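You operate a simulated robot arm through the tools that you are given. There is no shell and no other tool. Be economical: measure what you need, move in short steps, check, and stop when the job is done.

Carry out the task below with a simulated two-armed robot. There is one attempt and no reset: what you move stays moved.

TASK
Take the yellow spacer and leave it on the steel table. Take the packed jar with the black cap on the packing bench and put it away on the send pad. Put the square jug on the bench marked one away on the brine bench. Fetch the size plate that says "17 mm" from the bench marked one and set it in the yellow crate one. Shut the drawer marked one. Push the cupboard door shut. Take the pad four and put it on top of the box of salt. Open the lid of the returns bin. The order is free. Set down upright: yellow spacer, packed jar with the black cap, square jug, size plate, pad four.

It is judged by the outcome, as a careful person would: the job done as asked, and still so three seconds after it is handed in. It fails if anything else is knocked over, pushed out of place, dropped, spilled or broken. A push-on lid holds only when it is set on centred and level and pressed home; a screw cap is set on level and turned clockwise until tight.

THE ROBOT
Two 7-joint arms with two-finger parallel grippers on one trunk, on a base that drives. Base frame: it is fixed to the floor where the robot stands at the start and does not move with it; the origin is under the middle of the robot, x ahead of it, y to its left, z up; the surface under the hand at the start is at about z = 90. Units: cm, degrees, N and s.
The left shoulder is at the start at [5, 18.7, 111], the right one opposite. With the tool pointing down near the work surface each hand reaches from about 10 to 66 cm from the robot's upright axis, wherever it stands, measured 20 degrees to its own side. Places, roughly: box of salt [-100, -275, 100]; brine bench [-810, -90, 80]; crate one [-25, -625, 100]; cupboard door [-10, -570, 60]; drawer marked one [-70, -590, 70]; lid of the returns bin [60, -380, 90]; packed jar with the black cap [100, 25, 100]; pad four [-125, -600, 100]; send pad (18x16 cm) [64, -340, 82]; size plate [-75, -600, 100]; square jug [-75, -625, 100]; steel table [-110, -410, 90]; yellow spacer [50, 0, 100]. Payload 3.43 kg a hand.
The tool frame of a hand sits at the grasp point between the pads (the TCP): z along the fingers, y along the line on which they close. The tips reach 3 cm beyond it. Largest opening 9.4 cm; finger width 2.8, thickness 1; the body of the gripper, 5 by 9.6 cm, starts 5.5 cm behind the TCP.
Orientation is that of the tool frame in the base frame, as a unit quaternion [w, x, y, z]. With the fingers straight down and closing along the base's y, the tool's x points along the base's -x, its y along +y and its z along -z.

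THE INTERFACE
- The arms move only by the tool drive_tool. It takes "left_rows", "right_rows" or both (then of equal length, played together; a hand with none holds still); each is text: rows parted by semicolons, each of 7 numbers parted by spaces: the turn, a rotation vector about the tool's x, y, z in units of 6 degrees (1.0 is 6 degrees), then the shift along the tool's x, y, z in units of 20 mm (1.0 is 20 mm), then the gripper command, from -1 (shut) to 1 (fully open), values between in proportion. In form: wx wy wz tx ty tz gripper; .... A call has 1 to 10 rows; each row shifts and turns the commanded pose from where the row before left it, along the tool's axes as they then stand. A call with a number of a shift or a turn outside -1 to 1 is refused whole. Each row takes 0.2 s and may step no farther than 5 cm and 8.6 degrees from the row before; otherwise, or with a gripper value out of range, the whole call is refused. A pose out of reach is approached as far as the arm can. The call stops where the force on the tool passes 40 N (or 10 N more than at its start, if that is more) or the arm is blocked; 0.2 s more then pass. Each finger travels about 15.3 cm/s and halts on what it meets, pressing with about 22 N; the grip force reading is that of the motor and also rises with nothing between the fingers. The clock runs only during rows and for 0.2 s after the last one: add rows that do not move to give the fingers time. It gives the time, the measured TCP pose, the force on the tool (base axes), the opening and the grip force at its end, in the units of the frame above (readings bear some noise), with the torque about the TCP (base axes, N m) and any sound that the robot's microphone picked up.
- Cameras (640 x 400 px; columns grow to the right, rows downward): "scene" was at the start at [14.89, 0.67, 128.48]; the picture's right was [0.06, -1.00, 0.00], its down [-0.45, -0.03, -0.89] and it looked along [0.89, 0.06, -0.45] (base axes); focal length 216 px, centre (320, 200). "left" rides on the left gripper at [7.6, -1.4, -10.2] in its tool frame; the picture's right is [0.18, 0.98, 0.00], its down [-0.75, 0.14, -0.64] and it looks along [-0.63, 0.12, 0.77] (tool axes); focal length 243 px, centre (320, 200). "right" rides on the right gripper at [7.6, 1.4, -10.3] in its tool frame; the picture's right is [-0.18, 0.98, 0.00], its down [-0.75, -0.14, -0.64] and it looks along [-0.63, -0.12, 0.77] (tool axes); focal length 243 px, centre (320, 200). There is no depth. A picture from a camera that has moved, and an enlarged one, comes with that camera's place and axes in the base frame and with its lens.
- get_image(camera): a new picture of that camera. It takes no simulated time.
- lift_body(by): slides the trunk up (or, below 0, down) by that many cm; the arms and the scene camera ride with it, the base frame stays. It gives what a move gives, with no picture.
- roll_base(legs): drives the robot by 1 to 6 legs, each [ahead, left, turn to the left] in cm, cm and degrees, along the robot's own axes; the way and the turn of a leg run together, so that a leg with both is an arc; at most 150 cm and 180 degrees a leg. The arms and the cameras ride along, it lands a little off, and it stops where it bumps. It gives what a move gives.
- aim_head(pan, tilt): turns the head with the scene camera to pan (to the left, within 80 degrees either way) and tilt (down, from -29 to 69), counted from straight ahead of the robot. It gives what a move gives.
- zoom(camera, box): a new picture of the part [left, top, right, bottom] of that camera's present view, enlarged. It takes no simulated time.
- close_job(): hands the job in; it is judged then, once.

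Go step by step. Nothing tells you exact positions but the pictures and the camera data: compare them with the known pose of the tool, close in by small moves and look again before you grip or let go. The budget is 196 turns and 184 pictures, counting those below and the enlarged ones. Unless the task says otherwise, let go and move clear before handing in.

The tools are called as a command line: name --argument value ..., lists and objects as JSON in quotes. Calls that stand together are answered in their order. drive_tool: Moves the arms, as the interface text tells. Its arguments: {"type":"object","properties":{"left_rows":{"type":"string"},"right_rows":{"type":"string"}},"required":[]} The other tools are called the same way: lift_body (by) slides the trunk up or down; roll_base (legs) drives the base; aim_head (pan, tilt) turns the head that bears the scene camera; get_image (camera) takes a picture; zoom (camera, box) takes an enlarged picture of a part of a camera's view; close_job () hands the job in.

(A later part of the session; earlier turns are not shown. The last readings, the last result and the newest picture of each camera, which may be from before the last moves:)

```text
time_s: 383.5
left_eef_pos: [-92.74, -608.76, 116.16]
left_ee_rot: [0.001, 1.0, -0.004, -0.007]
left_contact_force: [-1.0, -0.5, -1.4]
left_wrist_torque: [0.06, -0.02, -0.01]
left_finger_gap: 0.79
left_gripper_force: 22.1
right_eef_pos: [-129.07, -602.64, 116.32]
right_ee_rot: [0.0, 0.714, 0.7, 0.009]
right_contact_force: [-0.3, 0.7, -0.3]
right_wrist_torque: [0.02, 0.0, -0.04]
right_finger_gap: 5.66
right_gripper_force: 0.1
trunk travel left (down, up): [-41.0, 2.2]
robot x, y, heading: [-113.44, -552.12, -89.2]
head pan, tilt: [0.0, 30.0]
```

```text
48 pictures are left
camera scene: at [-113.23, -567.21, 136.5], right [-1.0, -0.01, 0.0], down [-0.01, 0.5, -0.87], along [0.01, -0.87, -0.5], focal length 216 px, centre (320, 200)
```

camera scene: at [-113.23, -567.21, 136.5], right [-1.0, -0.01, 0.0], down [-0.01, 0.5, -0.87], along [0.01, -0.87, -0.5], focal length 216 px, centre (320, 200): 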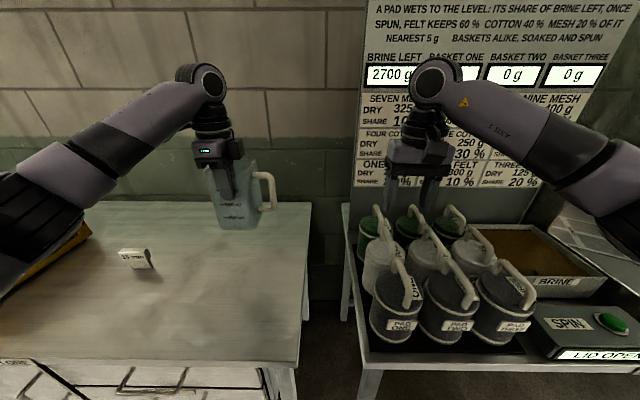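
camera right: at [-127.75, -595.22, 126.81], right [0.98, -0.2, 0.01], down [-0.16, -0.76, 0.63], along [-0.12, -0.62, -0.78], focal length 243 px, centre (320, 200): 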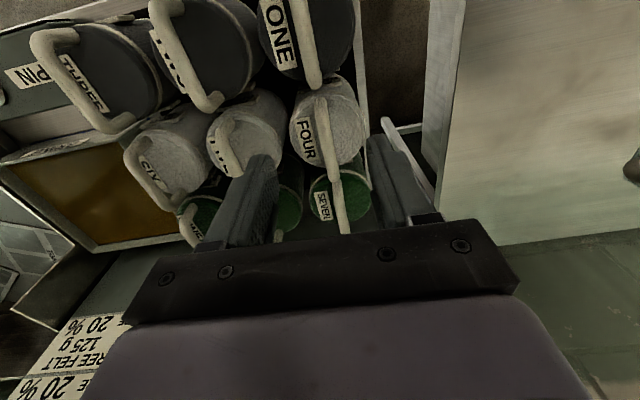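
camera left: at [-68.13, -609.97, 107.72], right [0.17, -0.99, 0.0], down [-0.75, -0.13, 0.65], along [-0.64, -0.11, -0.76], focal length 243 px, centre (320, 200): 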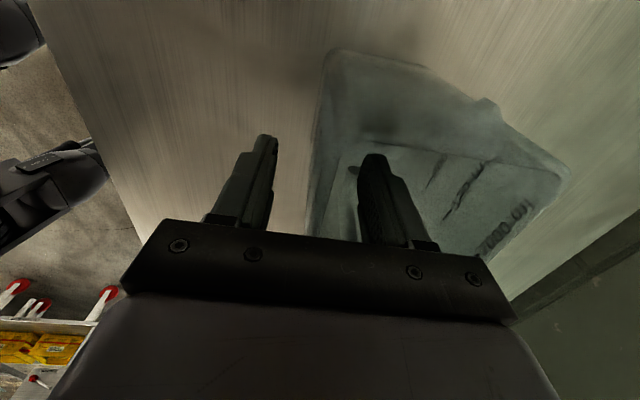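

zoom --camera "right" --box '[260, 60, 400, 240]'

zoom --camera "scene" --box '[340, 180, 480, 350]'

```text
2.22 times, centred on (330, 150) of right
camera zoom: at [-127.75, -595.22, 126.81], right [0.98, -0.2, 0.01], down [-0.16, -0.76, 0.63], along [-0.12, -0.62, -0.78], focal length 539 px, centre (298, 311)
```

zoom: 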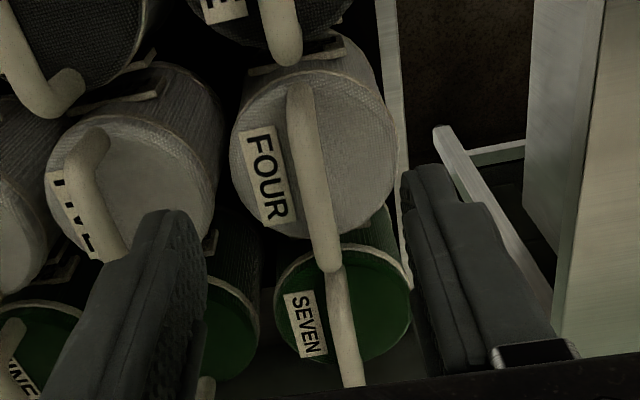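

```text
2.35 times, centred on (410, 265) of scene
camera zoom: at [-113.23, -567.21, 136.5], right [-1.0, -0.01, 0.0], down [-0.01, 0.5, -0.87], along [0.01, -0.87, -0.5], focal length 508 px, centre (108, 47)
```

zoom: 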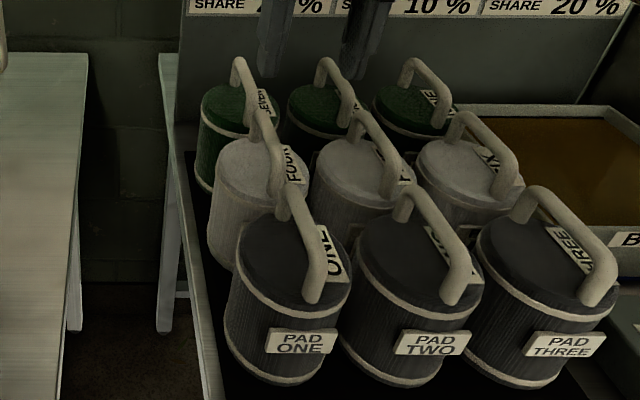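

The handle's top bar runs y −602.6..−611.2 at x≈−129.2, z≈102.5. Lower onto its middle and grip.

drive_tool --right_rows "0 0 0 -0.72 0 0.7 0.2;0 0 0 -0.72 0 0.7 0.2;0 0 0 -0.72 0 0.7 0.2;0 0 0 0 0 0.9 0.2;0 0 0 0 0 0.9 0.2;0 0 0 0 0 0.9 0.2;0 0 0 0 0 0.9 0.2;0 0 0 0 0 0.9 0.2;0 0 0 0 0 0.65 0.2;0 0 0 0 0 0 0.2"

get_image --camera "right"

zoom --camera "scene" --box '[320, 130, 500, 340]'

```text
time_s: 385.7
left_eef_pos: [-92.73, -608.76, 116.06]
left_ee_rot: [0.002, 1.0, -0.003, -0.007]
left_contact_force: [0.4, -0.6, -0.4]
left_wrist_torque: [0.06, 0.0, 0.01]
left_finger_gap: 0.82
left_gripper_force: 21.9
right_eef_pos: [-129.02, -606.88, 101.7]
right_ee_rot: [-0.001, 0.714, 0.7, 0.009]
right_contact_force: [-0.2, 0.0, -0.3]
right_wrist_torque: [-0.01, -0.02, 0.0]
right_finger_gap: 5.65
right_gripper_force: 0.1
trunk travel left (down, up): [-41.0, 2.2]
robot x, y, heading: [-113.14, -552.37, -89.3]
head pan, tilt: [0.0, 30.0]
```

```text
45 pictures are left
camera right: at [-127.66, -599.38, 112.21], right [0.98, -0.2, 0.01], down [-0.16, -0.76, 0.63], along [-0.12, -0.62, -0.78], focal length 243 px, centre (320, 200)
```

right: 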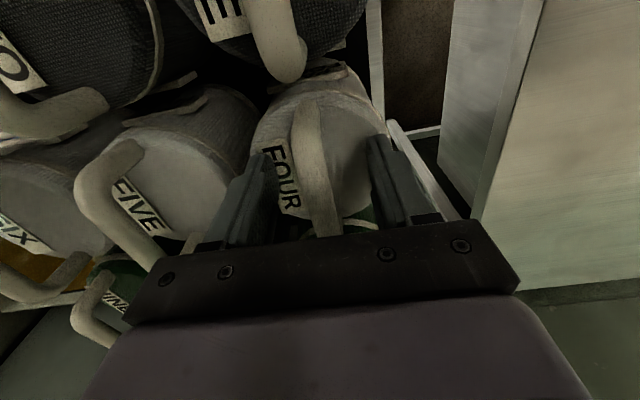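

```text
1.90 times, centred on (410, 235) of scene
camera zoom: at [-113.22, -567.14, 136.51], right [-1.0, -0.01, 0.0], down [-0.01, 0.5, -0.87], along [0.01, -0.87, -0.5], focal length 411 px, centre (149, 133)
```

zoom: 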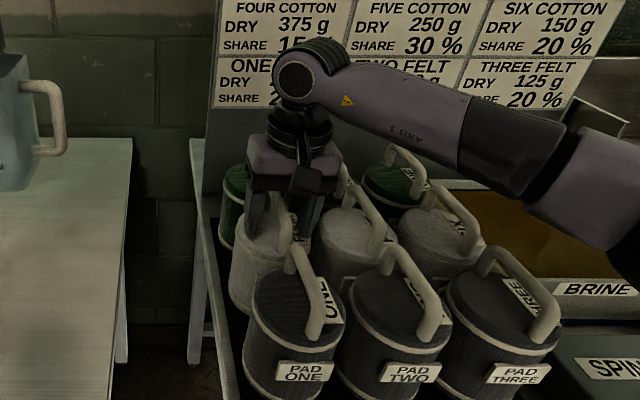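

Handle between the fingers. Grip, lift vertically.

drive_tool --right_rows "0 0 0 0 0 0 -0.5;0 0 0 0 0 0 -1;0 0 0 0 0 0 -1;0 0 0 0 0 -0.3 -1;0 0 0 0 0 -0.8 -1;0 0 0 0 0 -1 -1;0 0 0 0 0 -1 -1;0 0 0 0 0 -1 -1;0 0 0 0 0 -1 -1;0 0 0 0 0 -1 -1"

drive_tool --right_rows "0 0 0 0 0 -1 -1;0 0 0 0 0 -1 -1;0 0 0 0 0 -1 -1;0 0 0 0 0 -1 -1;0 0 0 0 0 -1 -1;0 0 0 0 0 -1 -1;0 0 0 0 0 0 -1"

get_image --camera "scene"

```text
time_s: 387.9
left_eef_pos: [-92.67, -608.86, 116.01]
left_ee_rot: [0.002, 1.0, -0.003, -0.007]
left_contact_force: [0.0, -0.3, -0.9]
left_wrist_torque: [0.06, -0.03, -0.03]
left_finger_gap: 0.81
left_gripper_force: 21.9
right_eef_pos: [-129.06, -606.78, 113.84]
right_ee_rot: [-0.001, 0.714, 0.7, 0.01]
right_contact_force: [0.1, -0.3, -4.7]
right_wrist_torque: [0.05, -0.04, -0.02]
right_finger_gap: 1.84
right_gripper_force: 21.6
trunk travel left (down, up): [-41.0, 2.2]
robot x, y, heading: [-113.18, -552.37, -89.1]
head pan, tilt: [0.0, 30.0]
```

```text
time_s: 389.5
left_eef_pos: [-92.73, -608.78, 116.06]
left_ee_rot: [0.002, 1.0, -0.003, -0.005]
left_contact_force: [0.5, -0.5, -1.0]
left_wrist_torque: [0.04, 0.01, -0.03]
left_finger_gap: 0.8
left_gripper_force: 22.1
right_eef_pos: [-129.38, -606.94, 125.96]
right_ee_rot: [0.0, 0.714, 0.7, 0.01]
right_contact_force: [1.4, -0.6, -3.2]
right_wrist_torque: [0.1, -0.01, 0.01]
right_finger_gap: 1.82
right_gripper_force: 22.1
trunk travel left (down, up): [-41.0, 2.2]
robot x, y, heading: [-113.65, -552.32, -89.4]
head pan, tilt: [0.0, 30.0]
```

```text
43 pictures are left
camera scene: at [-113.25, -567.2, 136.5], right [-1.0, -0.01, 0.0], down [-0.01, 0.5, -0.87], along [0.01, -0.87, -0.5], focal length 216 px, centre (320, 200)
```

scene: 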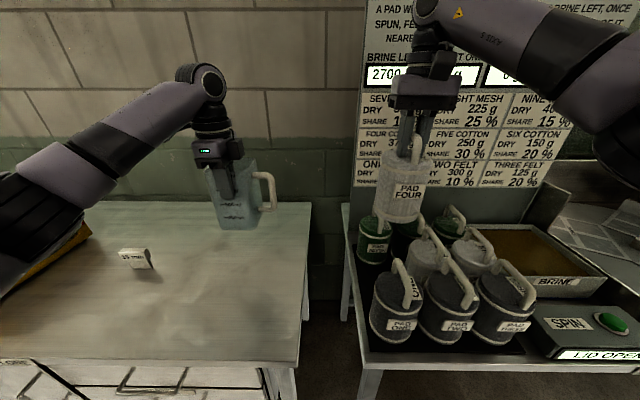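

Pad four is hanging upright. Raise the trunk a bit, back out, and drive back along the aisle toward the salt table.

lift_body --by 2

roll_base --legs '[[-35, 0, -0.6], [0, 95, 0], [-150, 0, 0], [-85, 0, 0]]'

aim_head --pan -75 --tilt 25

get_image --camera "scene"

```text
time_s: 390.1
left_eef_pos: [-92.84, -608.83, 118.0]
left_ee_rot: [0.002, 1.0, -0.003, -0.006]
left_contact_force: [0.3, 0.1, -0.9]
left_wrist_torque: [0.1, -0.03, -0.04]
left_finger_gap: 0.82
left_gripper_force: 22.3
right_eef_pos: [-129.42, -606.86, 128.1]
right_ee_rot: [-0.001, 0.714, 0.7, 0.009]
right_contact_force: [-0.2, -0.6, -4.9]
right_wrist_torque: [0.03, 0.0, 0.01]
right_finger_gap: 1.81
right_gripper_force: 21.7
trunk travel left (down, up): [-43.0, 0.2]
robot x, y, heading: [-113.31, -552.08, -89.3]
head pan, tilt: [0.0, 30.0]
```

```text
time_s: 412.0
left_eef_pos: [12.88, -342.67, 118.02]
left_ee_rot: [0.002, 0.999, -0.034, -0.007]
left_contact_force: [-0.3, -0.4, -2.0]
left_wrist_torque: [0.05, -0.02, -0.01]
left_finger_gap: 0.79
left_gripper_force: 21.8
right_eef_pos: [-23.64, -338.69, 128.01]
right_ee_rot: [0.001, 0.735, 0.678, 0.009]
right_contact_force: [0.0, 0.3, -4.9]
right_wrist_torque: [0.01, 0.0, -0.06]
right_finger_gap: 1.83
right_gripper_force: 22.0
trunk travel left (down, up): [-43.0, 0.2]
robot x, y, heading: [-4.31, -285.15, -92.5]
head pan, tilt: [0.0, 30.0]
```

```text
time_s: 413.4
left_eef_pos: [12.91, -342.81, 118.03]
left_ee_rot: [0.001, 0.999, -0.033, -0.006]
left_contact_force: [-0.7, 1.2, -1.5]
left_wrist_torque: [0.05, -0.01, 0.02]
left_finger_gap: 0.81
left_gripper_force: 21.9
right_eef_pos: [-23.54, -338.73, 127.97]
right_ee_rot: [0.0, 0.735, 0.678, 0.009]
right_contact_force: [-0.4, 0.2, -3.9]
right_wrist_torque: [0.03, 0.03, 0.0]
right_finger_gap: 1.79
right_gripper_force: 22.0
trunk travel left (down, up): [-43.0, 0.2]
robot x, y, heading: [-4.38, -285.3, -92.7]
head pan, tilt: [-75.0, 25.0]
```

```text
42 pictures are left
camera scene: at [-13.75, -292.91, 139.3], right [-0.21, 0.98, 0.0], down [0.41, 0.09, -0.91], along [-0.89, -0.19, -0.42], focal length 216 px, centre (320, 200)
```

scene: 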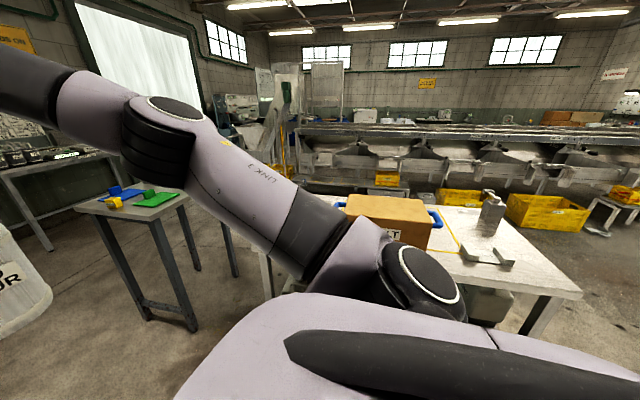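

Salt box: roughly x −104..−85, y −299..−268, top z≈101. I turn to face it.

roll_base --legs '[[0, 0, -87.3], [0, 15, 0]]'

aim_head --pan 0 --tilt 35

get_image --camera "scene"

```text
time_s: 419.1
left_eef_pos: [-60.29, -321.49, 118.04]
left_ee_rot: [-0.004, 0.709, -0.705, -0.006]
left_contact_force: [-0.2, -1.1, -0.6]
left_wrist_torque: [0.02, -0.03, -0.03]
left_finger_gap: 0.82
left_gripper_force: 22.2
right_eef_pos: [-58.73, -284.85, 127.98]
right_ee_rot: [0.006, 1.0, -0.004, 0.008]
right_contact_force: [0.1, 0.5, -3.4]
right_wrist_torque: [0.0, -0.04, -0.02]
right_finger_gap: 1.83
right_gripper_force: 21.7
trunk travel left (down, up): [-43.0, 0.2]
robot x, y, heading: [-3.91, -299.93, -178.7]
head pan, tilt: [-75.0, 25.0]
```

```text
time_s: 420.6
left_eef_pos: [-60.3, -321.56, 118.04]
left_ee_rot: [-0.003, 0.709, -0.705, -0.005]
left_contact_force: [-0.5, -0.2, -1.5]
left_wrist_torque: [-0.01, -0.07, -0.02]
left_finger_gap: 0.81
left_gripper_force: 22.1
right_eef_pos: [-58.83, -284.85, 127.94]
right_ee_rot: [0.006, 1.0, -0.004, 0.007]
right_contact_force: [0.5, 0.0, -4.4]
right_wrist_torque: [-0.01, -0.05, -0.03]
right_finger_gap: 1.82
right_gripper_force: 22.0
trunk travel left (down, up): [-43.0, 0.2]
robot x, y, heading: [-3.77, -299.69, -178.6]
head pan, tilt: [0.0, 35.0]
```

```text
41 pictures are left
camera scene: at [-18.8, -300.47, 137.72], right [-0.02, 1.0, 0.0], down [0.57, 0.01, -0.82], along [-0.82, -0.02, -0.57], focal length 216 px, centre (320, 200)
```

scene: 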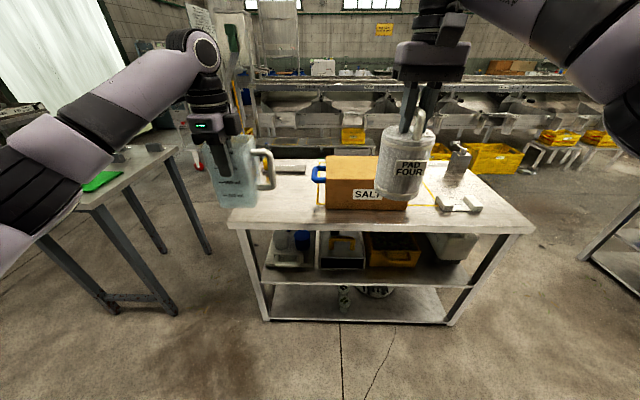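

Drive forward so the pad is over the box.

roll_base --legs '[[34, 0, -1.3]]'

get_image --camera "scene"

get_image --camera "right"

```text
time_s: 422.8
left_eef_pos: [-94.52, -321.3, 118.03]
left_ee_rot: [0.004, -0.704, 0.71, 0.006]
left_contact_force: [-1.0, 0.5, -1.5]
left_wrist_torque: [-0.01, -0.04, 0.0]
left_finger_gap: 0.81
left_gripper_force: 21.9
right_eef_pos: [-92.46, -284.72, 128.0]
right_ee_rot: [0.007, 1.0, -0.011, 0.007]
right_contact_force: [0.6, -0.4, -3.6]
right_wrist_torque: [0.04, -0.05, -0.02]
right_finger_gap: 1.83
right_gripper_force: 22.0
trunk travel left (down, up): [-43.0, 0.2]
robot x, y, heading: [-37.97, -300.83, -179.4]
head pan, tilt: [0.0, 35.0]
```

```text
40 pictures are left
camera scene: at [-52.77, -300.88, 137.72], right [-0.01, 1.0, 0.0], down [0.57, 0.01, -0.82], along [-0.82, -0.01, -0.57], focal length 216 px, centre (320, 200)
```

scene: 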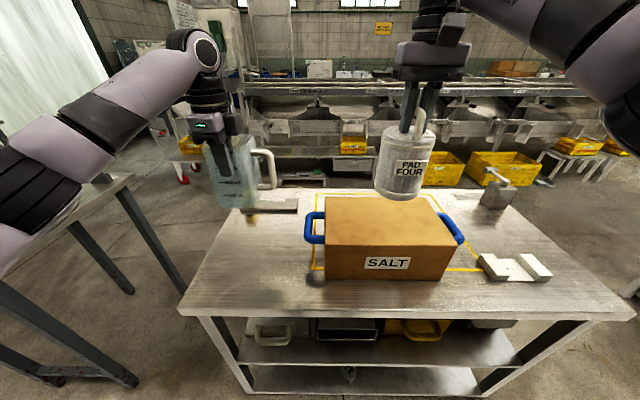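

```text
39 pictures are left
camera right: at [-85.14, -286.07, 138.39], right [-0.2, -0.98, 0.01], down [-0.76, 0.16, 0.63], along [-0.62, 0.12, -0.78], focal length 243 px, centre (320, 200)
```

right: 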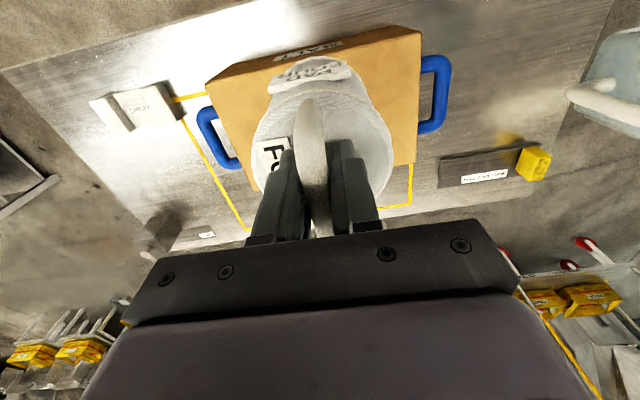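

Box re-measured: x −114..−91.5, y −300..−267, top z≈96; centre [−103,−283]. Move over the centre and lower.

roll_base --legs '[[8, 0, 0]]'

drive_tool --right_rows "0 0 0 -0.6 -0.4 0 -1;0 0 0 -0.6 -0.4 0 -1;0 0 0 0 0 0.8 -1;0 0 0 0 0 0.8 -1;0 0 0 0 0 0.8 -1;0 0 0 0 0 0.8 -1;0 0 0 0 0 0.8 -1;0 0 0 0 0 0.7 -1;0 0 0 0 0 0 -1"

get_image --camera "scene"

```text
time_s: 423.8
left_eef_pos: [-102.53, -321.5, 118.02]
left_ee_rot: [0.003, -0.704, 0.71, 0.006]
left_contact_force: [0.5, -0.3, -1.7]
left_wrist_torque: [-0.03, -0.09, -0.01]
left_finger_gap: 0.8
left_gripper_force: 22.2
right_eef_pos: [-100.6, -284.94, 127.88]
right_ee_rot: [0.006, 1.0, -0.009, 0.007]
right_contact_force: [-0.5, 0.4, -4.3]
right_wrist_torque: [-0.01, -0.04, -0.01]
right_finger_gap: 1.83
right_gripper_force: 21.6
trunk travel left (down, up): [-43.0, 0.2]
robot x, y, heading: [-45.89, -300.63, -179.4]
head pan, tilt: [0.0, 35.0]
```

```text
time_s: 425.8
left_eef_pos: [-102.46, -321.57, 118.12]
left_ee_rot: [0.004, -0.705, 0.71, 0.007]
left_contact_force: [-0.2, -0.1, -2.2]
left_wrist_torque: [-0.01, -0.03, 0.04]
left_finger_gap: 0.82
left_gripper_force: 21.3
right_eef_pos: [-102.74, -283.06, 118.53]
right_ee_rot: [0.005, 1.0, -0.009, 0.007]
right_contact_force: [-0.1, -0.5, -3.2]
right_wrist_torque: [0.02, -0.03, 0.01]
right_finger_gap: 1.8
right_gripper_force: 22.2
trunk travel left (down, up): [-43.0, 0.2]
robot x, y, heading: [-46.31, -301.02, -179.4]
head pan, tilt: [0.0, 35.0]
```

```text
38 pictures are left
camera scene: at [-60.7, -301.0, 137.72], right [-0.01, 1.0, 0.0], down [0.57, 0.01, -0.82], along [-0.82, -0.01, -0.57], focal length 216 px, centre (320, 200)
```

scene: 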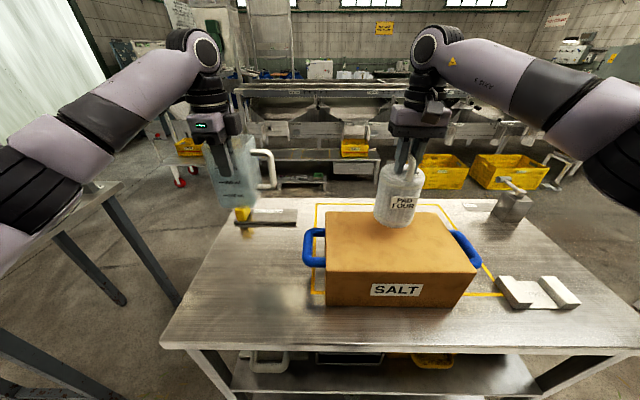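

drive_tool --right_rows "0 0 0 0 0 0.5 -1;0 0 0 0 0 0.4 -1;0 0 0 0 0 0.2 -1;0 0 0 0 0 0.15 -1;0 0 0 0 0 0.15 -1;0 0 0 0 0 0.1 -1;0 0 0 0 0 0.1 -1;0 0 0 0 0 0 -1"

zoom --camera "scene" --box '[290, 120, 490, 320]'

```text
time_s: 427.6
left_eef_pos: [-102.42, -321.46, 118.03]
left_ee_rot: [0.003, -0.705, 0.709, 0.006]
left_contact_force: [0.1, 0.2, -0.6]
left_wrist_torque: [-0.06, -0.05, -0.01]
left_finger_gap: 0.8
left_gripper_force: 22.1
right_eef_pos: [-102.75, -283.48, 115.33]
right_ee_rot: [0.006, 1.0, -0.01, 0.007]
right_contact_force: [-0.1, -0.8, -4.5]
right_wrist_torque: [0.03, -0.06, 0.01]
right_finger_gap: 1.83
right_gripper_force: 21.7
trunk travel left (down, up): [-43.0, 0.2]
robot x, y, heading: [-45.77, -300.91, -179.3]
head pan, tilt: [0.0, 35.0]
```

```text
2.00 times, centred on (390, 220) of scene
camera zoom: at [-60.71, -300.99, 137.72], right [-0.01, 1.0, 0.0], down [0.57, 0.01, -0.82], along [-0.82, -0.01, -0.57], focal length 432 px, centre (180, 160)
```

zoom: 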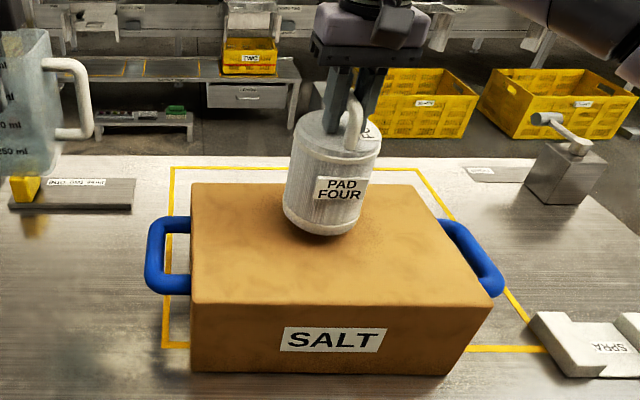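

The pad bottom is still a few cm above the lid; keep lowering until contact.

drive_tool --right_rows "0 0 0 0 0 0.4 -1;0 0 0 0 0 0.4 -1;0 0 0 0 0 0.4 -1;0 0 0 0 0 0.2 -1;0 0 0 0 0 0.15 -1;0 0 0 0 0 0.15 -1;0 0 0 0 0 0.15 -1;0 0 0 0 0 0 -1"

zoom --camera "scene" --box '[290, 120, 490, 320]'

```text
time_s: 429.0
left_eef_pos: [-102.31, -321.61, 118.13]
left_ee_rot: [0.003, -0.704, 0.711, 0.006]
left_contact_force: [0.2, 0.4, -1.4]
left_wrist_torque: [-0.03, -0.05, -0.01]
left_finger_gap: 0.81
left_gripper_force: 22.1
right_eef_pos: [-102.46, -283.51, 113.08]
right_ee_rot: [0.01, 1.0, -0.009, 0.0]
right_contact_force: [7.1, -0.5, 10.8]
right_wrist_torque: [0.23, -0.55, -0.07]
right_finger_gap: 1.8
right_gripper_force: 22.0
trunk travel left (down, up): [-43.0, 0.2]
robot x, y, heading: [-45.92, -300.54, -179.2]
head pan, tilt: [0.0, 35.0]
stopped in row 6 (right hand): the force on the tool passed its limit at 41 N (the readings are from after the stop); the commanded pose is now the measured one
```

```text
2.00 times, centred on (390, 220) of scene
camera zoom: at [-60.49, -301.02, 137.72], right [-0.01, 1.0, 0.0], down [0.57, 0.01, -0.82], along [-0.82, -0.01, -0.57], focal length 432 px, centre (180, 160)
```

zoom: 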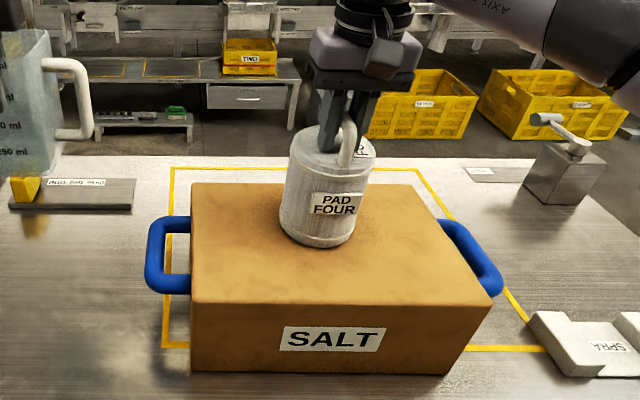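

Contact. Ease up slightly, then release gently so it settles flat.

drive_tool --right_rows "0 0 0 0 0 -0.15 -1;0 0 0 0 0 0 -1;0 0 0 0 0 0 -1"

zoom --camera "scene" --box '[290, 120, 490, 320]'

```text
time_s: 429.8
left_eef_pos: [-102.33, -321.47, 118.16]
left_ee_rot: [0.004, -0.705, 0.709, 0.006]
left_contact_force: [-0.6, -0.9, -2.3]
left_wrist_torque: [0.0, -0.04, 0.01]
left_finger_gap: 0.82
left_gripper_force: 22.3
right_eef_pos: [-102.55, -283.38, 113.02]
right_ee_rot: [0.008, 1.0, -0.01, -0.001]
right_contact_force: [2.7, -2.4, 1.6]
right_wrist_torque: [-0.08, -0.19, -0.01]
right_finger_gap: 1.8
right_gripper_force: 22.4
trunk travel left (down, up): [-43.0, 0.2]
robot x, y, heading: [-46.0, -300.77, -179.1]
head pan, tilt: [0.0, 35.0]
```

```text
2.00 times, centred on (390, 220) of scene
camera zoom: at [-60.63, -301.03, 137.73], right [-0.01, 1.0, 0.0], down [0.57, 0.01, -0.82], along [-0.82, -0.01, -0.57], focal length 432 px, centre (180, 160)
```

zoom: 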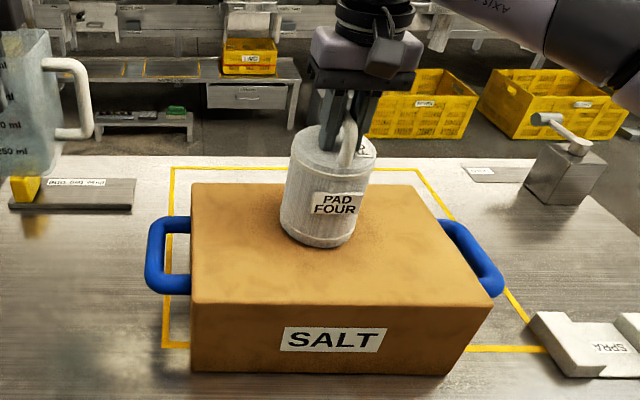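

drive_tool --right_rows "0 0 0 0 0 0 -0.55;0 0 0 0 0 0 -0.45;0 0 0 0 0 0 -0.2;0 0 0 0 0 0 0.1;0 0 0 0 0 0 0.2;0 0 0 0 0 -0.5 0.2;0 0 0 0 0 -1 0.2;0 0 0 0 0 -1 0.2;0 0 0 0 0 -1 0.2;0 0 0 0 0 -1 0.2"

zoom --camera "scene" --box '[290, 120, 490, 320]'

```text
time_s: 432.0
left_eef_pos: [-102.3, -321.57, 118.04]
left_ee_rot: [0.004, -0.705, 0.71, 0.006]
left_contact_force: [0.0, 0.7, -1.0]
left_wrist_torque: [0.0, -0.05, 0.01]
left_finger_gap: 0.83
left_gripper_force: 21.7
right_eef_pos: [-102.55, -283.38, 122.22]
right_ee_rot: [0.009, 1.0, -0.01, 0.0]
right_contact_force: [0.3, 0.5, 0.3]
right_wrist_torque: [-0.02, 0.0, -0.02]
right_finger_gap: 5.63
right_gripper_force: 0.0
trunk travel left (down, up): [-43.0, 0.2]
robot x, y, heading: [-46.1, -300.82, -179.0]
head pan, tilt: [0.0, 35.0]
```

```text
2.00 times, centred on (390, 220) of scene
camera zoom: at [-60.66, -301.03, 137.73], right [-0.01, 1.0, 0.0], down [0.57, 0.01, -0.82], along [-0.82, -0.01, -0.57], focal length 432 px, centre (180, 160)
```

zoom: 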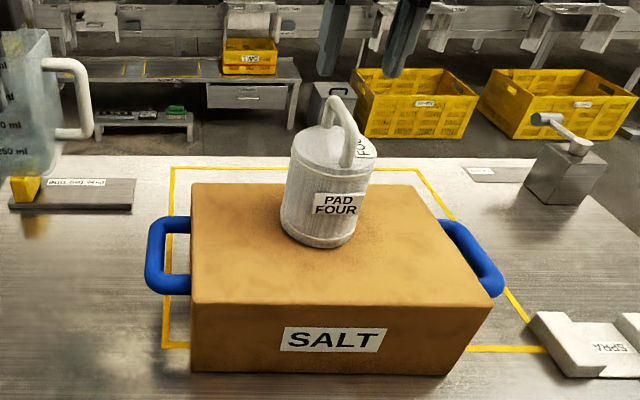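

Pad four stands on the salt box. Now the jug to the far brine bench: back off, tuck the right hand, and look for a route.

roll_base --legs '[[-38, 0, 0]]'

drive_tool --right_rows "0 0 0 1 0 0 -1;0 0 0 1 0 0 -1;0 0 0 1 0 0 -1;0 0 0 1 0 0 -1;0 0 0 1 0 0 -1;0 0 0 1 0 0 -1;0 0 0 1 0 0 -1;0 0 0 1 0 0 -1;0 0 0 1 0 0 -1;0 0 0 0 0 0 -1" --left_rows "0 0 0 0 -1 0 -1;0 0 0 0 -1 0 -1;0 0 0 0 -1 0 -1;0 0 0 0 -1 0 -1;0 0 0 0 -1 0 -1;0 0 0 0 -1 0 -1;0 0 0 0 -1 0 -1;0 0 0 0 -1 0 -1;0 0 0 0 0 0 -1;0 0 0 0 0 0 -1"

aim_head --pan -25 --tilt 5

get_image --camera "scene"

aim_head --pan 30 --tilt 5

get_image --camera "scene"

```text
time_s: 434.4
left_eef_pos: [-65.06, -321.21, 117.99]
left_ee_rot: [0.004, -0.706, 0.708, 0.006]
left_contact_force: [0.4, -0.8, -0.4]
left_wrist_torque: [0.02, -0.04, -0.01]
left_finger_gap: 0.79
left_gripper_force: 22.3
right_eef_pos: [-65.56, -283.01, 122.13]
right_ee_rot: [0.008, 1.0, -0.008, 0.0]
right_contact_force: [0.0, -0.2, 0.0]
right_wrist_torque: [0.01, 0.02, 0.02]
right_finger_gap: 5.67
right_gripper_force: 0.2
trunk travel left (down, up): [-43.0, 0.2]
robot x, y, heading: [-8.96, -300.49, -178.9]
head pan, tilt: [0.0, 35.0]
```

```text
time_s: 436.6
left_eef_pos: [-49.05, -321.35, 117.93]
left_ee_rot: [0.003, -0.706, 0.709, 0.007]
left_contact_force: [0.5, 0.2, -1.6]
left_wrist_torque: [-0.02, -0.08, 0.0]
left_finger_gap: 0.81
left_gripper_force: 22.0
right_eef_pos: [-47.54, -283.16, 122.11]
right_ee_rot: [0.009, 1.0, -0.008, 0.0]
right_contact_force: [0.4, 0.3, -0.9]
right_wrist_torque: [-0.03, 0.03, 0.02]
right_finger_gap: 0.0
right_gripper_force: 22.1
trunk travel left (down, up): [-43.0, 0.2]
robot x, y, heading: [-8.56, -300.66, -179.1]
head pan, tilt: [0.0, 35.0]
```

```text
time_s: 437.5
left_eef_pos: [-49.24, -321.2, 118.06]
left_ee_rot: [0.005, -0.706, 0.708, 0.006]
left_contact_force: [0.6, 0.1, -1.5]
left_wrist_torque: [-0.01, -0.06, 0.01]
left_finger_gap: 0.83
left_gripper_force: 22.1
right_eef_pos: [-47.55, -283.05, 122.1]
right_ee_rot: [0.009, 1.0, -0.008, 0.001]
right_contact_force: [-0.2, 0.9, -1.3]
right_wrist_torque: [-0.01, 0.01, 0.03]
right_finger_gap: 0.0
right_gripper_force: 22.5
trunk travel left (down, up): [-43.0, 0.2]
robot x, y, heading: [-8.6, -300.68, -179.0]
head pan, tilt: [-25.0, 5.0]
```

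```text
33 pictures are left
camera scene: at [-23.15, -296.64, 142.54], right [0.41, 0.91, 0.0], down [0.08, -0.04, -1.0], along [-0.91, 0.41, -0.09], focal length 216 px, centre (320, 200)
```

scene: 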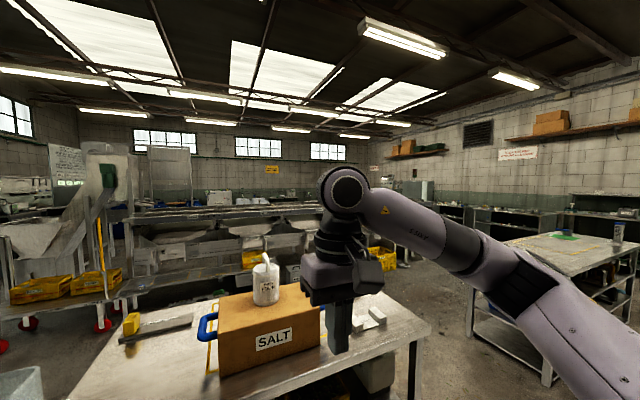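

```text
time_s: 438.7
left_eef_pos: [-49.21, -321.31, 117.97]
left_ee_rot: [0.004, -0.706, 0.708, 0.006]
left_contact_force: [-0.6, -0.5, -1.5]
left_wrist_torque: [-0.01, -0.04, 0.0]
left_finger_gap: 0.81
left_gripper_force: 21.9
right_eef_pos: [-47.54, -283.11, 122.06]
right_ee_rot: [0.009, 1.0, -0.008, 0.001]
right_contact_force: [-0.3, 0.1, 0.0]
right_wrist_torque: [0.0, 0.03, 0.01]
right_finger_gap: 0.05
right_gripper_force: 22.2
trunk travel left (down, up): [-43.0, 0.2]
robot x, y, heading: [-8.74, -300.41, -179.1]
head pan, tilt: [30.0, 5.0]
```

```text
32 pictures are left
camera scene: at [-22.64, -305.09, 142.55], right [-0.51, 0.86, 0.0], down [0.07, 0.04, -1.0], along [-0.85, -0.51, -0.09], focal length 216 px, centre (320, 200)
```

scene: 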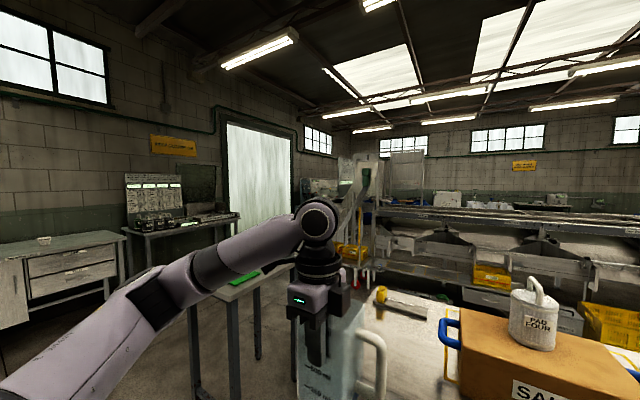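

There is a gap between the salt table and the next table (y −223..−95). I strafe to y≈−160 and go through, then look again.

roll_base --legs '[[0, 140, -0.9], [140, 0, 0]]'

aim_head --pan -15 --tilt 10

get_image --camera "scene"

```text
time_s: 454.0
left_eef_pos: [-94.17, -458.4, 117.84]
left_ee_rot: [0.003, -0.692, 0.722, 0.005]
left_contact_force: [1.2, 0.1, -0.1]
left_wrist_torque: [0.0, -0.01, 0.0]
left_finger_gap: 0.78
left_gripper_force: 22.3
right_eef_pos: [-91.08, -420.31, 122.17]
right_ee_rot: [0.007, 1.0, -0.031, 0.0]
right_contact_force: [0.9, -0.2, 0.6]
right_wrist_torque: [-0.01, 0.02, -0.01]
right_finger_gap: 0.01
right_gripper_force: 21.9
trunk travel left (down, up): [-43.0, 0.2]
robot x, y, heading: [-53.23, -439.28, 178.7]
head pan, tilt: [30.0, 5.0]
stopped in leg 2: the robot was blocked; the commanded pose is now the measured one
```

```text
time_s: 455.1
left_eef_pos: [-94.53, -458.32, 117.85]
left_ee_rot: [0.005, -0.691, 0.722, 0.004]
left_contact_force: [0.4, -0.3, -1.3]
left_wrist_torque: [-0.03, -0.08, 0.02]
left_finger_gap: 0.8
left_gripper_force: 22.5
right_eef_pos: [-91.21, -420.21, 121.98]
right_ee_rot: [0.007, 0.999, -0.031, 0.001]
right_contact_force: [-0.4, 0.9, -0.3]
right_wrist_torque: [0.01, 0.02, -0.01]
right_finger_gap: 0.01
right_gripper_force: 22.3
trunk travel left (down, up): [-43.0, 0.2]
robot x, y, heading: [-53.1, -439.32, 178.6]
head pan, tilt: [-15.0, 10.0]
```

```text
31 pictures are left
camera scene: at [-68.08, -436.25, 141.74], right [0.28, 0.96, 0.0], down [0.17, -0.05, -0.98], along [-0.94, 0.28, -0.17], focal length 216 px, centre (320, 200)
```

scene: 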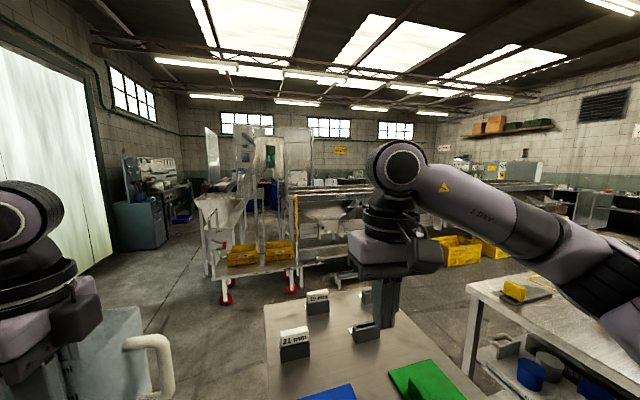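

I strafed the wrong way (left is −y here) and the base touched the steel table. Back off a little and check the table.

roll_base --legs '[[-35, 0, 0]]'

aim_head --pan -10 --tilt 30

get_image --camera "scene"

```text
time_s: 457.4
left_eef_pos: [-59.22, -459.18, 117.77]
left_ee_rot: [0.005, -0.691, 0.723, 0.004]
left_contact_force: [-0.8, 0.2, -1.4]
left_wrist_torque: [-0.04, -0.06, -0.01]
left_finger_gap: 0.79
left_gripper_force: 22.0
right_eef_pos: [-55.99, -421.28, 122.03]
right_ee_rot: [0.008, 1.0, -0.03, 0.002]
right_contact_force: [0.5, 0.1, -0.3]
right_wrist_torque: [0.0, 0.01, -0.01]
right_finger_gap: 0.0
right_gripper_force: 22.6
trunk travel left (down, up): [-43.0, 0.2]
robot x, y, heading: [-18.03, -440.21, 178.5]
head pan, tilt: [-15.0, 10.0]
```

```text
time_s: 458.2
left_eef_pos: [-59.31, -459.12, 117.89]
left_ee_rot: [0.004, -0.691, 0.723, 0.005]
left_contact_force: [0.3, -0.9, -1.0]
left_wrist_torque: [-0.05, -0.05, 0.0]
left_finger_gap: 0.81
left_gripper_force: 22.2
right_eef_pos: [-56.01, -421.19, 121.93]
right_ee_rot: [0.007, 1.0, -0.031, 0.002]
right_contact_force: [-0.4, -0.4, -0.3]
right_wrist_torque: [0.02, 0.0, -0.04]
right_finger_gap: 0.02
right_gripper_force: 22.0
trunk travel left (down, up): [-43.0, 0.2]
robot x, y, heading: [-18.06, -439.95, 178.5]
head pan, tilt: [-10.0, 30.0]
```

```text
30 pictures are left
camera scene: at [-32.81, -437.95, 138.52], right [0.2, 0.98, 0.0], down [0.49, -0.1, -0.87], along [-0.85, 0.17, -0.5], focal length 216 px, centre (320, 200)
```

scene: 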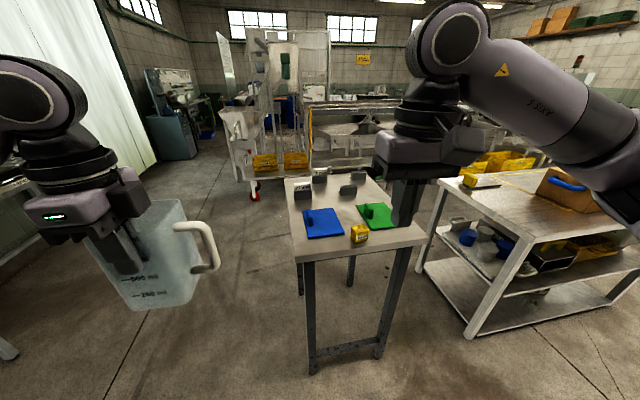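

Table and spacer are undisturbed. Now strafe right (negative left) to y≈−160 and pass through the gap.

roll_base --legs '[[0, -140, 1.5], [0, -140, 0], [100, 0, 0]]'

aim_head --pan -10 --tilt 12

get_image --camera "scene"

```text
time_s: 487.1
left_eef_pos: [-163.22, -187.9, 117.8]
left_ee_rot: [-0.005, 0.71, -0.704, -0.005]
left_contact_force: [0.4, -0.3, -0.8]
left_wrist_torque: [0.02, -0.05, -0.01]
left_finger_gap: 0.82
left_gripper_force: 22.3
right_eef_pos: [-161.94, -149.75, 121.98]
right_ee_rot: [0.008, 1.0, -0.006, 0.003]
right_contact_force: [0.8, -0.4, 0.3]
right_wrist_torque: [-0.02, -0.02, -0.01]
right_finger_gap: 0.02
right_gripper_force: 21.7
trunk travel left (down, up): [-43.0, 0.2]
robot x, y, heading: [-122.76, -166.98, -178.5]
head pan, tilt: [-10.0, 30.0]
```

```text
time_s: 487.9
left_eef_pos: [-163.13, -187.87, 117.81]
left_ee_rot: [-0.004, 0.71, -0.705, -0.004]
left_contact_force: [0.8, 0.3, -1.2]
left_wrist_torque: [0.03, -0.07, -0.03]
left_finger_gap: 0.8
left_gripper_force: 21.8
right_eef_pos: [-161.97, -149.73, 122.08]
right_ee_rot: [0.008, 1.0, -0.005, 0.003]
right_contact_force: [-0.4, -0.1, 0.5]
right_wrist_torque: [0.02, -0.04, -0.02]
right_finger_gap: 0.0
right_gripper_force: 21.9
trunk travel left (down, up): [-43.0, 0.2]
robot x, y, heading: [-123.37, -166.7, -178.5]
head pan, tilt: [-10.0, 12.0]
```

```text
29 pictures are left
camera scene: at [-138.1, -165.32, 141.41], right [0.15, 0.99, 0.0], down [0.21, -0.03, -0.98], along [-0.97, 0.15, -0.21], focal length 216 px, centre (320, 200)
```

scene: 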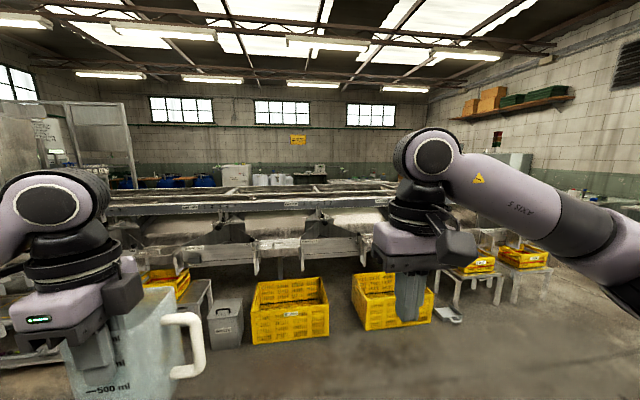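

The trough line blocks straight ahead; its right end looks passable at y≈+100. Go ahead to x≈−210, strafe right, look.

roll_base --legs '[[85, 0, -1], [0, -140, 0], [0, -140, 0]]'

get_image --camera "scene"

```text
time_s: 516.1
left_eef_pos: [-250.83, 87.7, 117.84]
left_ee_rot: [0.004, -0.699, 0.715, 0.004]
left_contact_force: [-0.4, 0.7, -0.8]
left_wrist_torque: [-0.03, -0.07, 0.02]
left_finger_gap: 0.79
left_gripper_force: 22.3
right_eef_pos: [-248.4, 125.69, 122.09]
right_ee_rot: [0.008, 1.0, -0.02, 0.003]
right_contact_force: [-0.7, 1.2, 0.2]
right_wrist_torque: [0.01, -0.04, 0.01]
right_finger_gap: 0.02
right_gripper_force: 22.3
trunk travel left (down, up): [-43.0, 0.2]
robot x, y, heading: [-210.2, 107.56, 179.8]
head pan, tilt: [-10.0, 12.0]
```

```text
28 pictures are left
camera scene: at [-225.04, 109.39, 141.42], right [0.18, 0.98, 0.0], down [0.2, -0.04, -0.98], along [-0.96, 0.17, -0.21], focal length 216 px, centre (320, 200)
```

scene: 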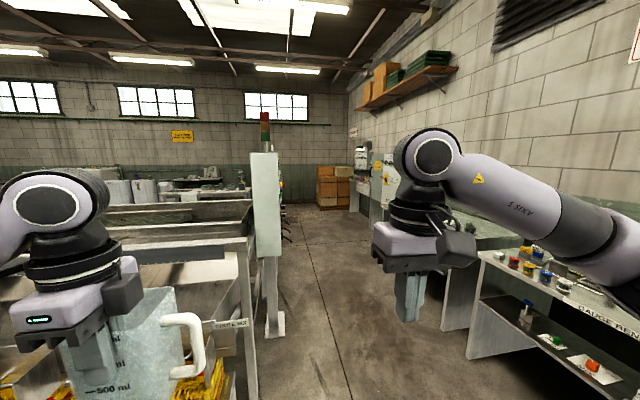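

A corridor is visible between the trough-end post (y≈104) and the gauge bench (y≈235). Centre in it and go ahead.

roll_base --legs '[[0, -57, 0.2], [150, 0, 0], [120, 0, 0]]'

aim_head --pan 25 --tilt 15

get_image --camera "scene"

```text
time_s: 534.5
left_eef_pos: [-522.82, 136.68, 117.74]
left_ee_rot: [-0.005, 0.718, -0.696, -0.005]
left_contact_force: [0.4, -0.8, -1.2]
left_wrist_torque: [-0.03, -0.06, 0.03]
left_finger_gap: 0.77
left_gripper_force: 22.0
right_eef_pos: [-522.5, 174.9, 122.01]
right_ee_rot: [0.008, 1.0, 0.007, 0.002]
right_contact_force: [-0.1, 0.6, 0.5]
right_wrist_torque: [0.02, -0.01, -0.02]
right_finger_gap: 0.01
right_gripper_force: 21.6
trunk travel left (down, up): [-43.0, 0.2]
robot x, y, heading: [-482.75, 159.02, -177.0]
head pan, tilt: [-10.0, 12.0]
```

```text
time_s: 535.5
left_eef_pos: [-522.78, 136.73, 117.8]
left_ee_rot: [-0.004, 0.719, -0.695, -0.005]
left_contact_force: [0.2, -0.1, -1.6]
left_wrist_torque: [0.02, -0.07, 0.02]
left_finger_gap: 0.82
left_gripper_force: 21.6
right_eef_pos: [-522.52, 174.82, 122.1]
right_ee_rot: [0.007, 1.0, 0.007, 0.002]
right_contact_force: [-0.4, -0.5, -0.6]
right_wrist_torque: [0.02, -0.01, 0.01]
right_finger_gap: 0.0
right_gripper_force: 22.2
trunk travel left (down, up): [-43.0, 0.2]
robot x, y, heading: [-483.21, 158.75, -177.0]
head pan, tilt: [25.0, 15.0]
```

```text
27 pictures are left
camera scene: at [-497.32, 154.39, 140.93], right [-0.47, 0.88, 0.0], down [0.23, 0.12, -0.97], along [-0.85, -0.45, -0.26], focal length 216 px, centre (320, 200)
```

scene: 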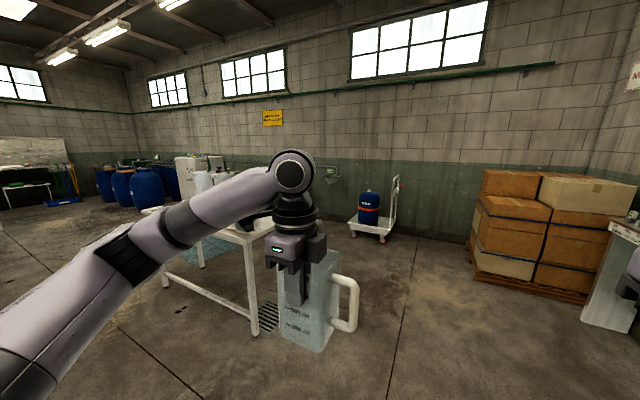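

The brine bench lies ahead-left beyond the white table. Continue ahead and look left.

roll_base --legs '[[150, 0, -3]]'

aim_head --pan 60 --tilt 20

get_image --camera "scene"

```text
time_s: 542.9
left_eef_pos: [-672.34, 134.46, 117.91]
left_ee_rot: [0.004, -0.702, 0.712, 0.004]
left_contact_force: [0.5, -0.2, -1.9]
left_wrist_torque: [0.0, -0.08, 0.01]
left_finger_gap: 0.78
left_gripper_force: 22.4
right_eef_pos: [-670.44, 172.51, 122.08]
right_ee_rot: [0.008, 1.0, -0.015, 0.003]
right_contact_force: [0.2, 0.5, -1.5]
right_wrist_torque: [0.01, 0.02, 0.01]
right_finger_gap: 0.0
right_gripper_force: 22.1
trunk travel left (down, up): [-43.0, 0.2]
robot x, y, heading: [-631.7, 155.16, -180.1]
head pan, tilt: [25.0, 15.0]
```

```text
time_s: 543.9
left_eef_pos: [-672.38, 134.37, 117.75]
left_ee_rot: [0.004, -0.702, 0.712, 0.004]
left_contact_force: [0.7, 0.2, -1.9]
left_wrist_torque: [-0.01, -0.03, -0.03]
left_finger_gap: 0.82
left_gripper_force: 21.4
right_eef_pos: [-670.39, 172.52, 122.01]
right_ee_rot: [0.008, 1.0, -0.014, 0.003]
right_contact_force: [-0.1, 0.1, 1.2]
right_wrist_torque: [-0.01, 0.0, -0.02]
right_finger_gap: 0.01
right_gripper_force: 21.5
trunk travel left (down, up): [-43.0, 0.2]
robot x, y, heading: [-631.71, 154.55, -179.7]
head pan, tilt: [60.0, 20.0]
```

```text
26 pictures are left
camera scene: at [-642.29, 146.8, 140.12], right [-0.87, 0.5, 0.0], down [0.17, 0.3, -0.94], along [-0.47, -0.82, -0.34], focal length 216 px, centre (320, 200)
```

scene: 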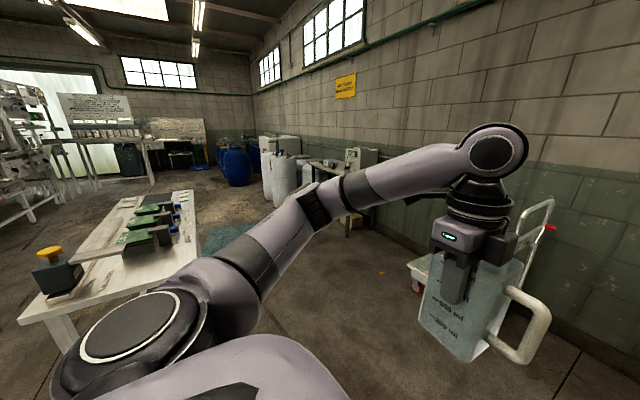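

The brine bench is by the far wall beyond the carts. Advance to x≈−700, then strafe left (−y) along the lane.

roll_base --legs '[[68, 0, 0], [0, 140, 0]]'

aim_head --pan 25 --tilt 22

get_image --camera "scene"

```text
time_s: 559.9
left_eef_pos: [-739.49, -8.58, 117.83]
left_ee_rot: [0.004, -0.703, 0.711, 0.004]
left_contact_force: [-0.8, 0.4, -1.5]
left_wrist_torque: [0.0, -0.04, 0.03]
left_finger_gap: 0.79
left_gripper_force: 21.6
right_eef_pos: [-737.58, 29.47, 122.09]
right_ee_rot: [0.008, 1.0, -0.014, 0.003]
right_contact_force: [0.5, 0.0, 0.5]
right_wrist_torque: [-0.02, 0.04, -0.01]
right_finger_gap: 0.01
right_gripper_force: 21.9
trunk travel left (down, up): [-43.0, 0.2]
robot x, y, heading: [-699.02, 11.89, -179.7]
head pan, tilt: [60.0, 20.0]
```

```text
time_s: 560.9
left_eef_pos: [-739.48, -8.63, 117.84]
left_ee_rot: [0.004, -0.704, 0.711, 0.005]
left_contact_force: [0.9, 0.1, -1.4]
left_wrist_torque: [-0.03, -0.09, 0.01]
left_finger_gap: 0.82
left_gripper_force: 22.0
right_eef_pos: [-737.74, 29.51, 121.98]
right_ee_rot: [0.008, 1.0, -0.013, 0.003]
right_contact_force: [0.1, 0.2, -0.1]
right_wrist_torque: [-0.02, -0.01, 0.01]
right_finger_gap: 0.0
right_gripper_force: 22.4
trunk travel left (down, up): [-43.0, 0.2]
robot x, y, heading: [-698.56, 11.86, -179.6]
head pan, tilt: [25.0, 22.0]
```

```text
25 pictures are left
camera scene: at [-713.24, 7.94, 139.79], right [-0.43, 0.9, 0.0], down [0.34, 0.16, -0.93], along [-0.84, -0.4, -0.37], focal length 216 px, centre (320, 200)
```

scene: 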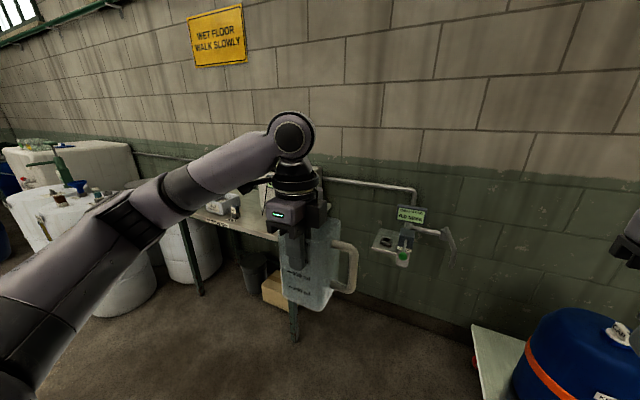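

roll_base --legs '[[0, 80, 0]]'

aim_head --pan 0 --tilt 25

get_image --camera "scene"

```text
time_s: 568.3
left_eef_pos: [-738.44, -88.78, 117.76]
left_ee_rot: [0.004, -0.706, 0.708, 0.004]
left_contact_force: [0.1, -0.2, -0.9]
left_wrist_torque: [-0.03, -0.06, 0.0]
left_finger_gap: 0.81
left_gripper_force: 22.1
right_eef_pos: [-736.75, -50.69, 121.96]
right_ee_rot: [0.008, 1.0, -0.011, 0.002]
right_contact_force: [0.4, -0.6, -0.1]
right_wrist_torque: [0.03, -0.03, 0.01]
right_finger_gap: 0.02
right_gripper_force: 21.9
trunk travel left (down, up): [-43.0, 0.2]
robot x, y, heading: [-698.1, -67.81, -179.0]
head pan, tilt: [25.0, 22.0]
```

```text
time_s: 569.2
left_eef_pos: [-738.55, -88.85, 117.87]
left_ee_rot: [0.004, -0.706, 0.709, 0.005]
left_contact_force: [-0.8, -0.2, -1.0]
left_wrist_torque: [-0.01, -0.06, 0.01]
left_finger_gap: 0.78
left_gripper_force: 22.0
right_eef_pos: [-736.81, -50.72, 122.02]
right_ee_rot: [0.008, 1.0, -0.011, 0.003]
right_contact_force: [-0.2, -1.1, -0.5]
right_wrist_torque: [0.03, -0.04, 0.01]
right_finger_gap: 0.0
right_gripper_force: 21.8
trunk travel left (down, up): [-43.0, 0.2]
robot x, y, heading: [-698.13, -67.96, -179.5]
head pan, tilt: [0.0, 25.0]
```

```text
24 pictures are left
camera scene: at [-713.16, -68.15, 139.31], right [-0.02, 1.0, 0.0], down [0.42, 0.01, -0.91], along [-0.91, -0.01, -0.42], focal length 216 px, centre (320, 200)
```

scene: 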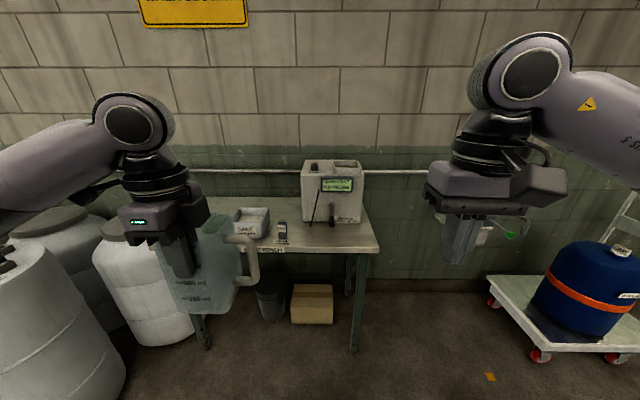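

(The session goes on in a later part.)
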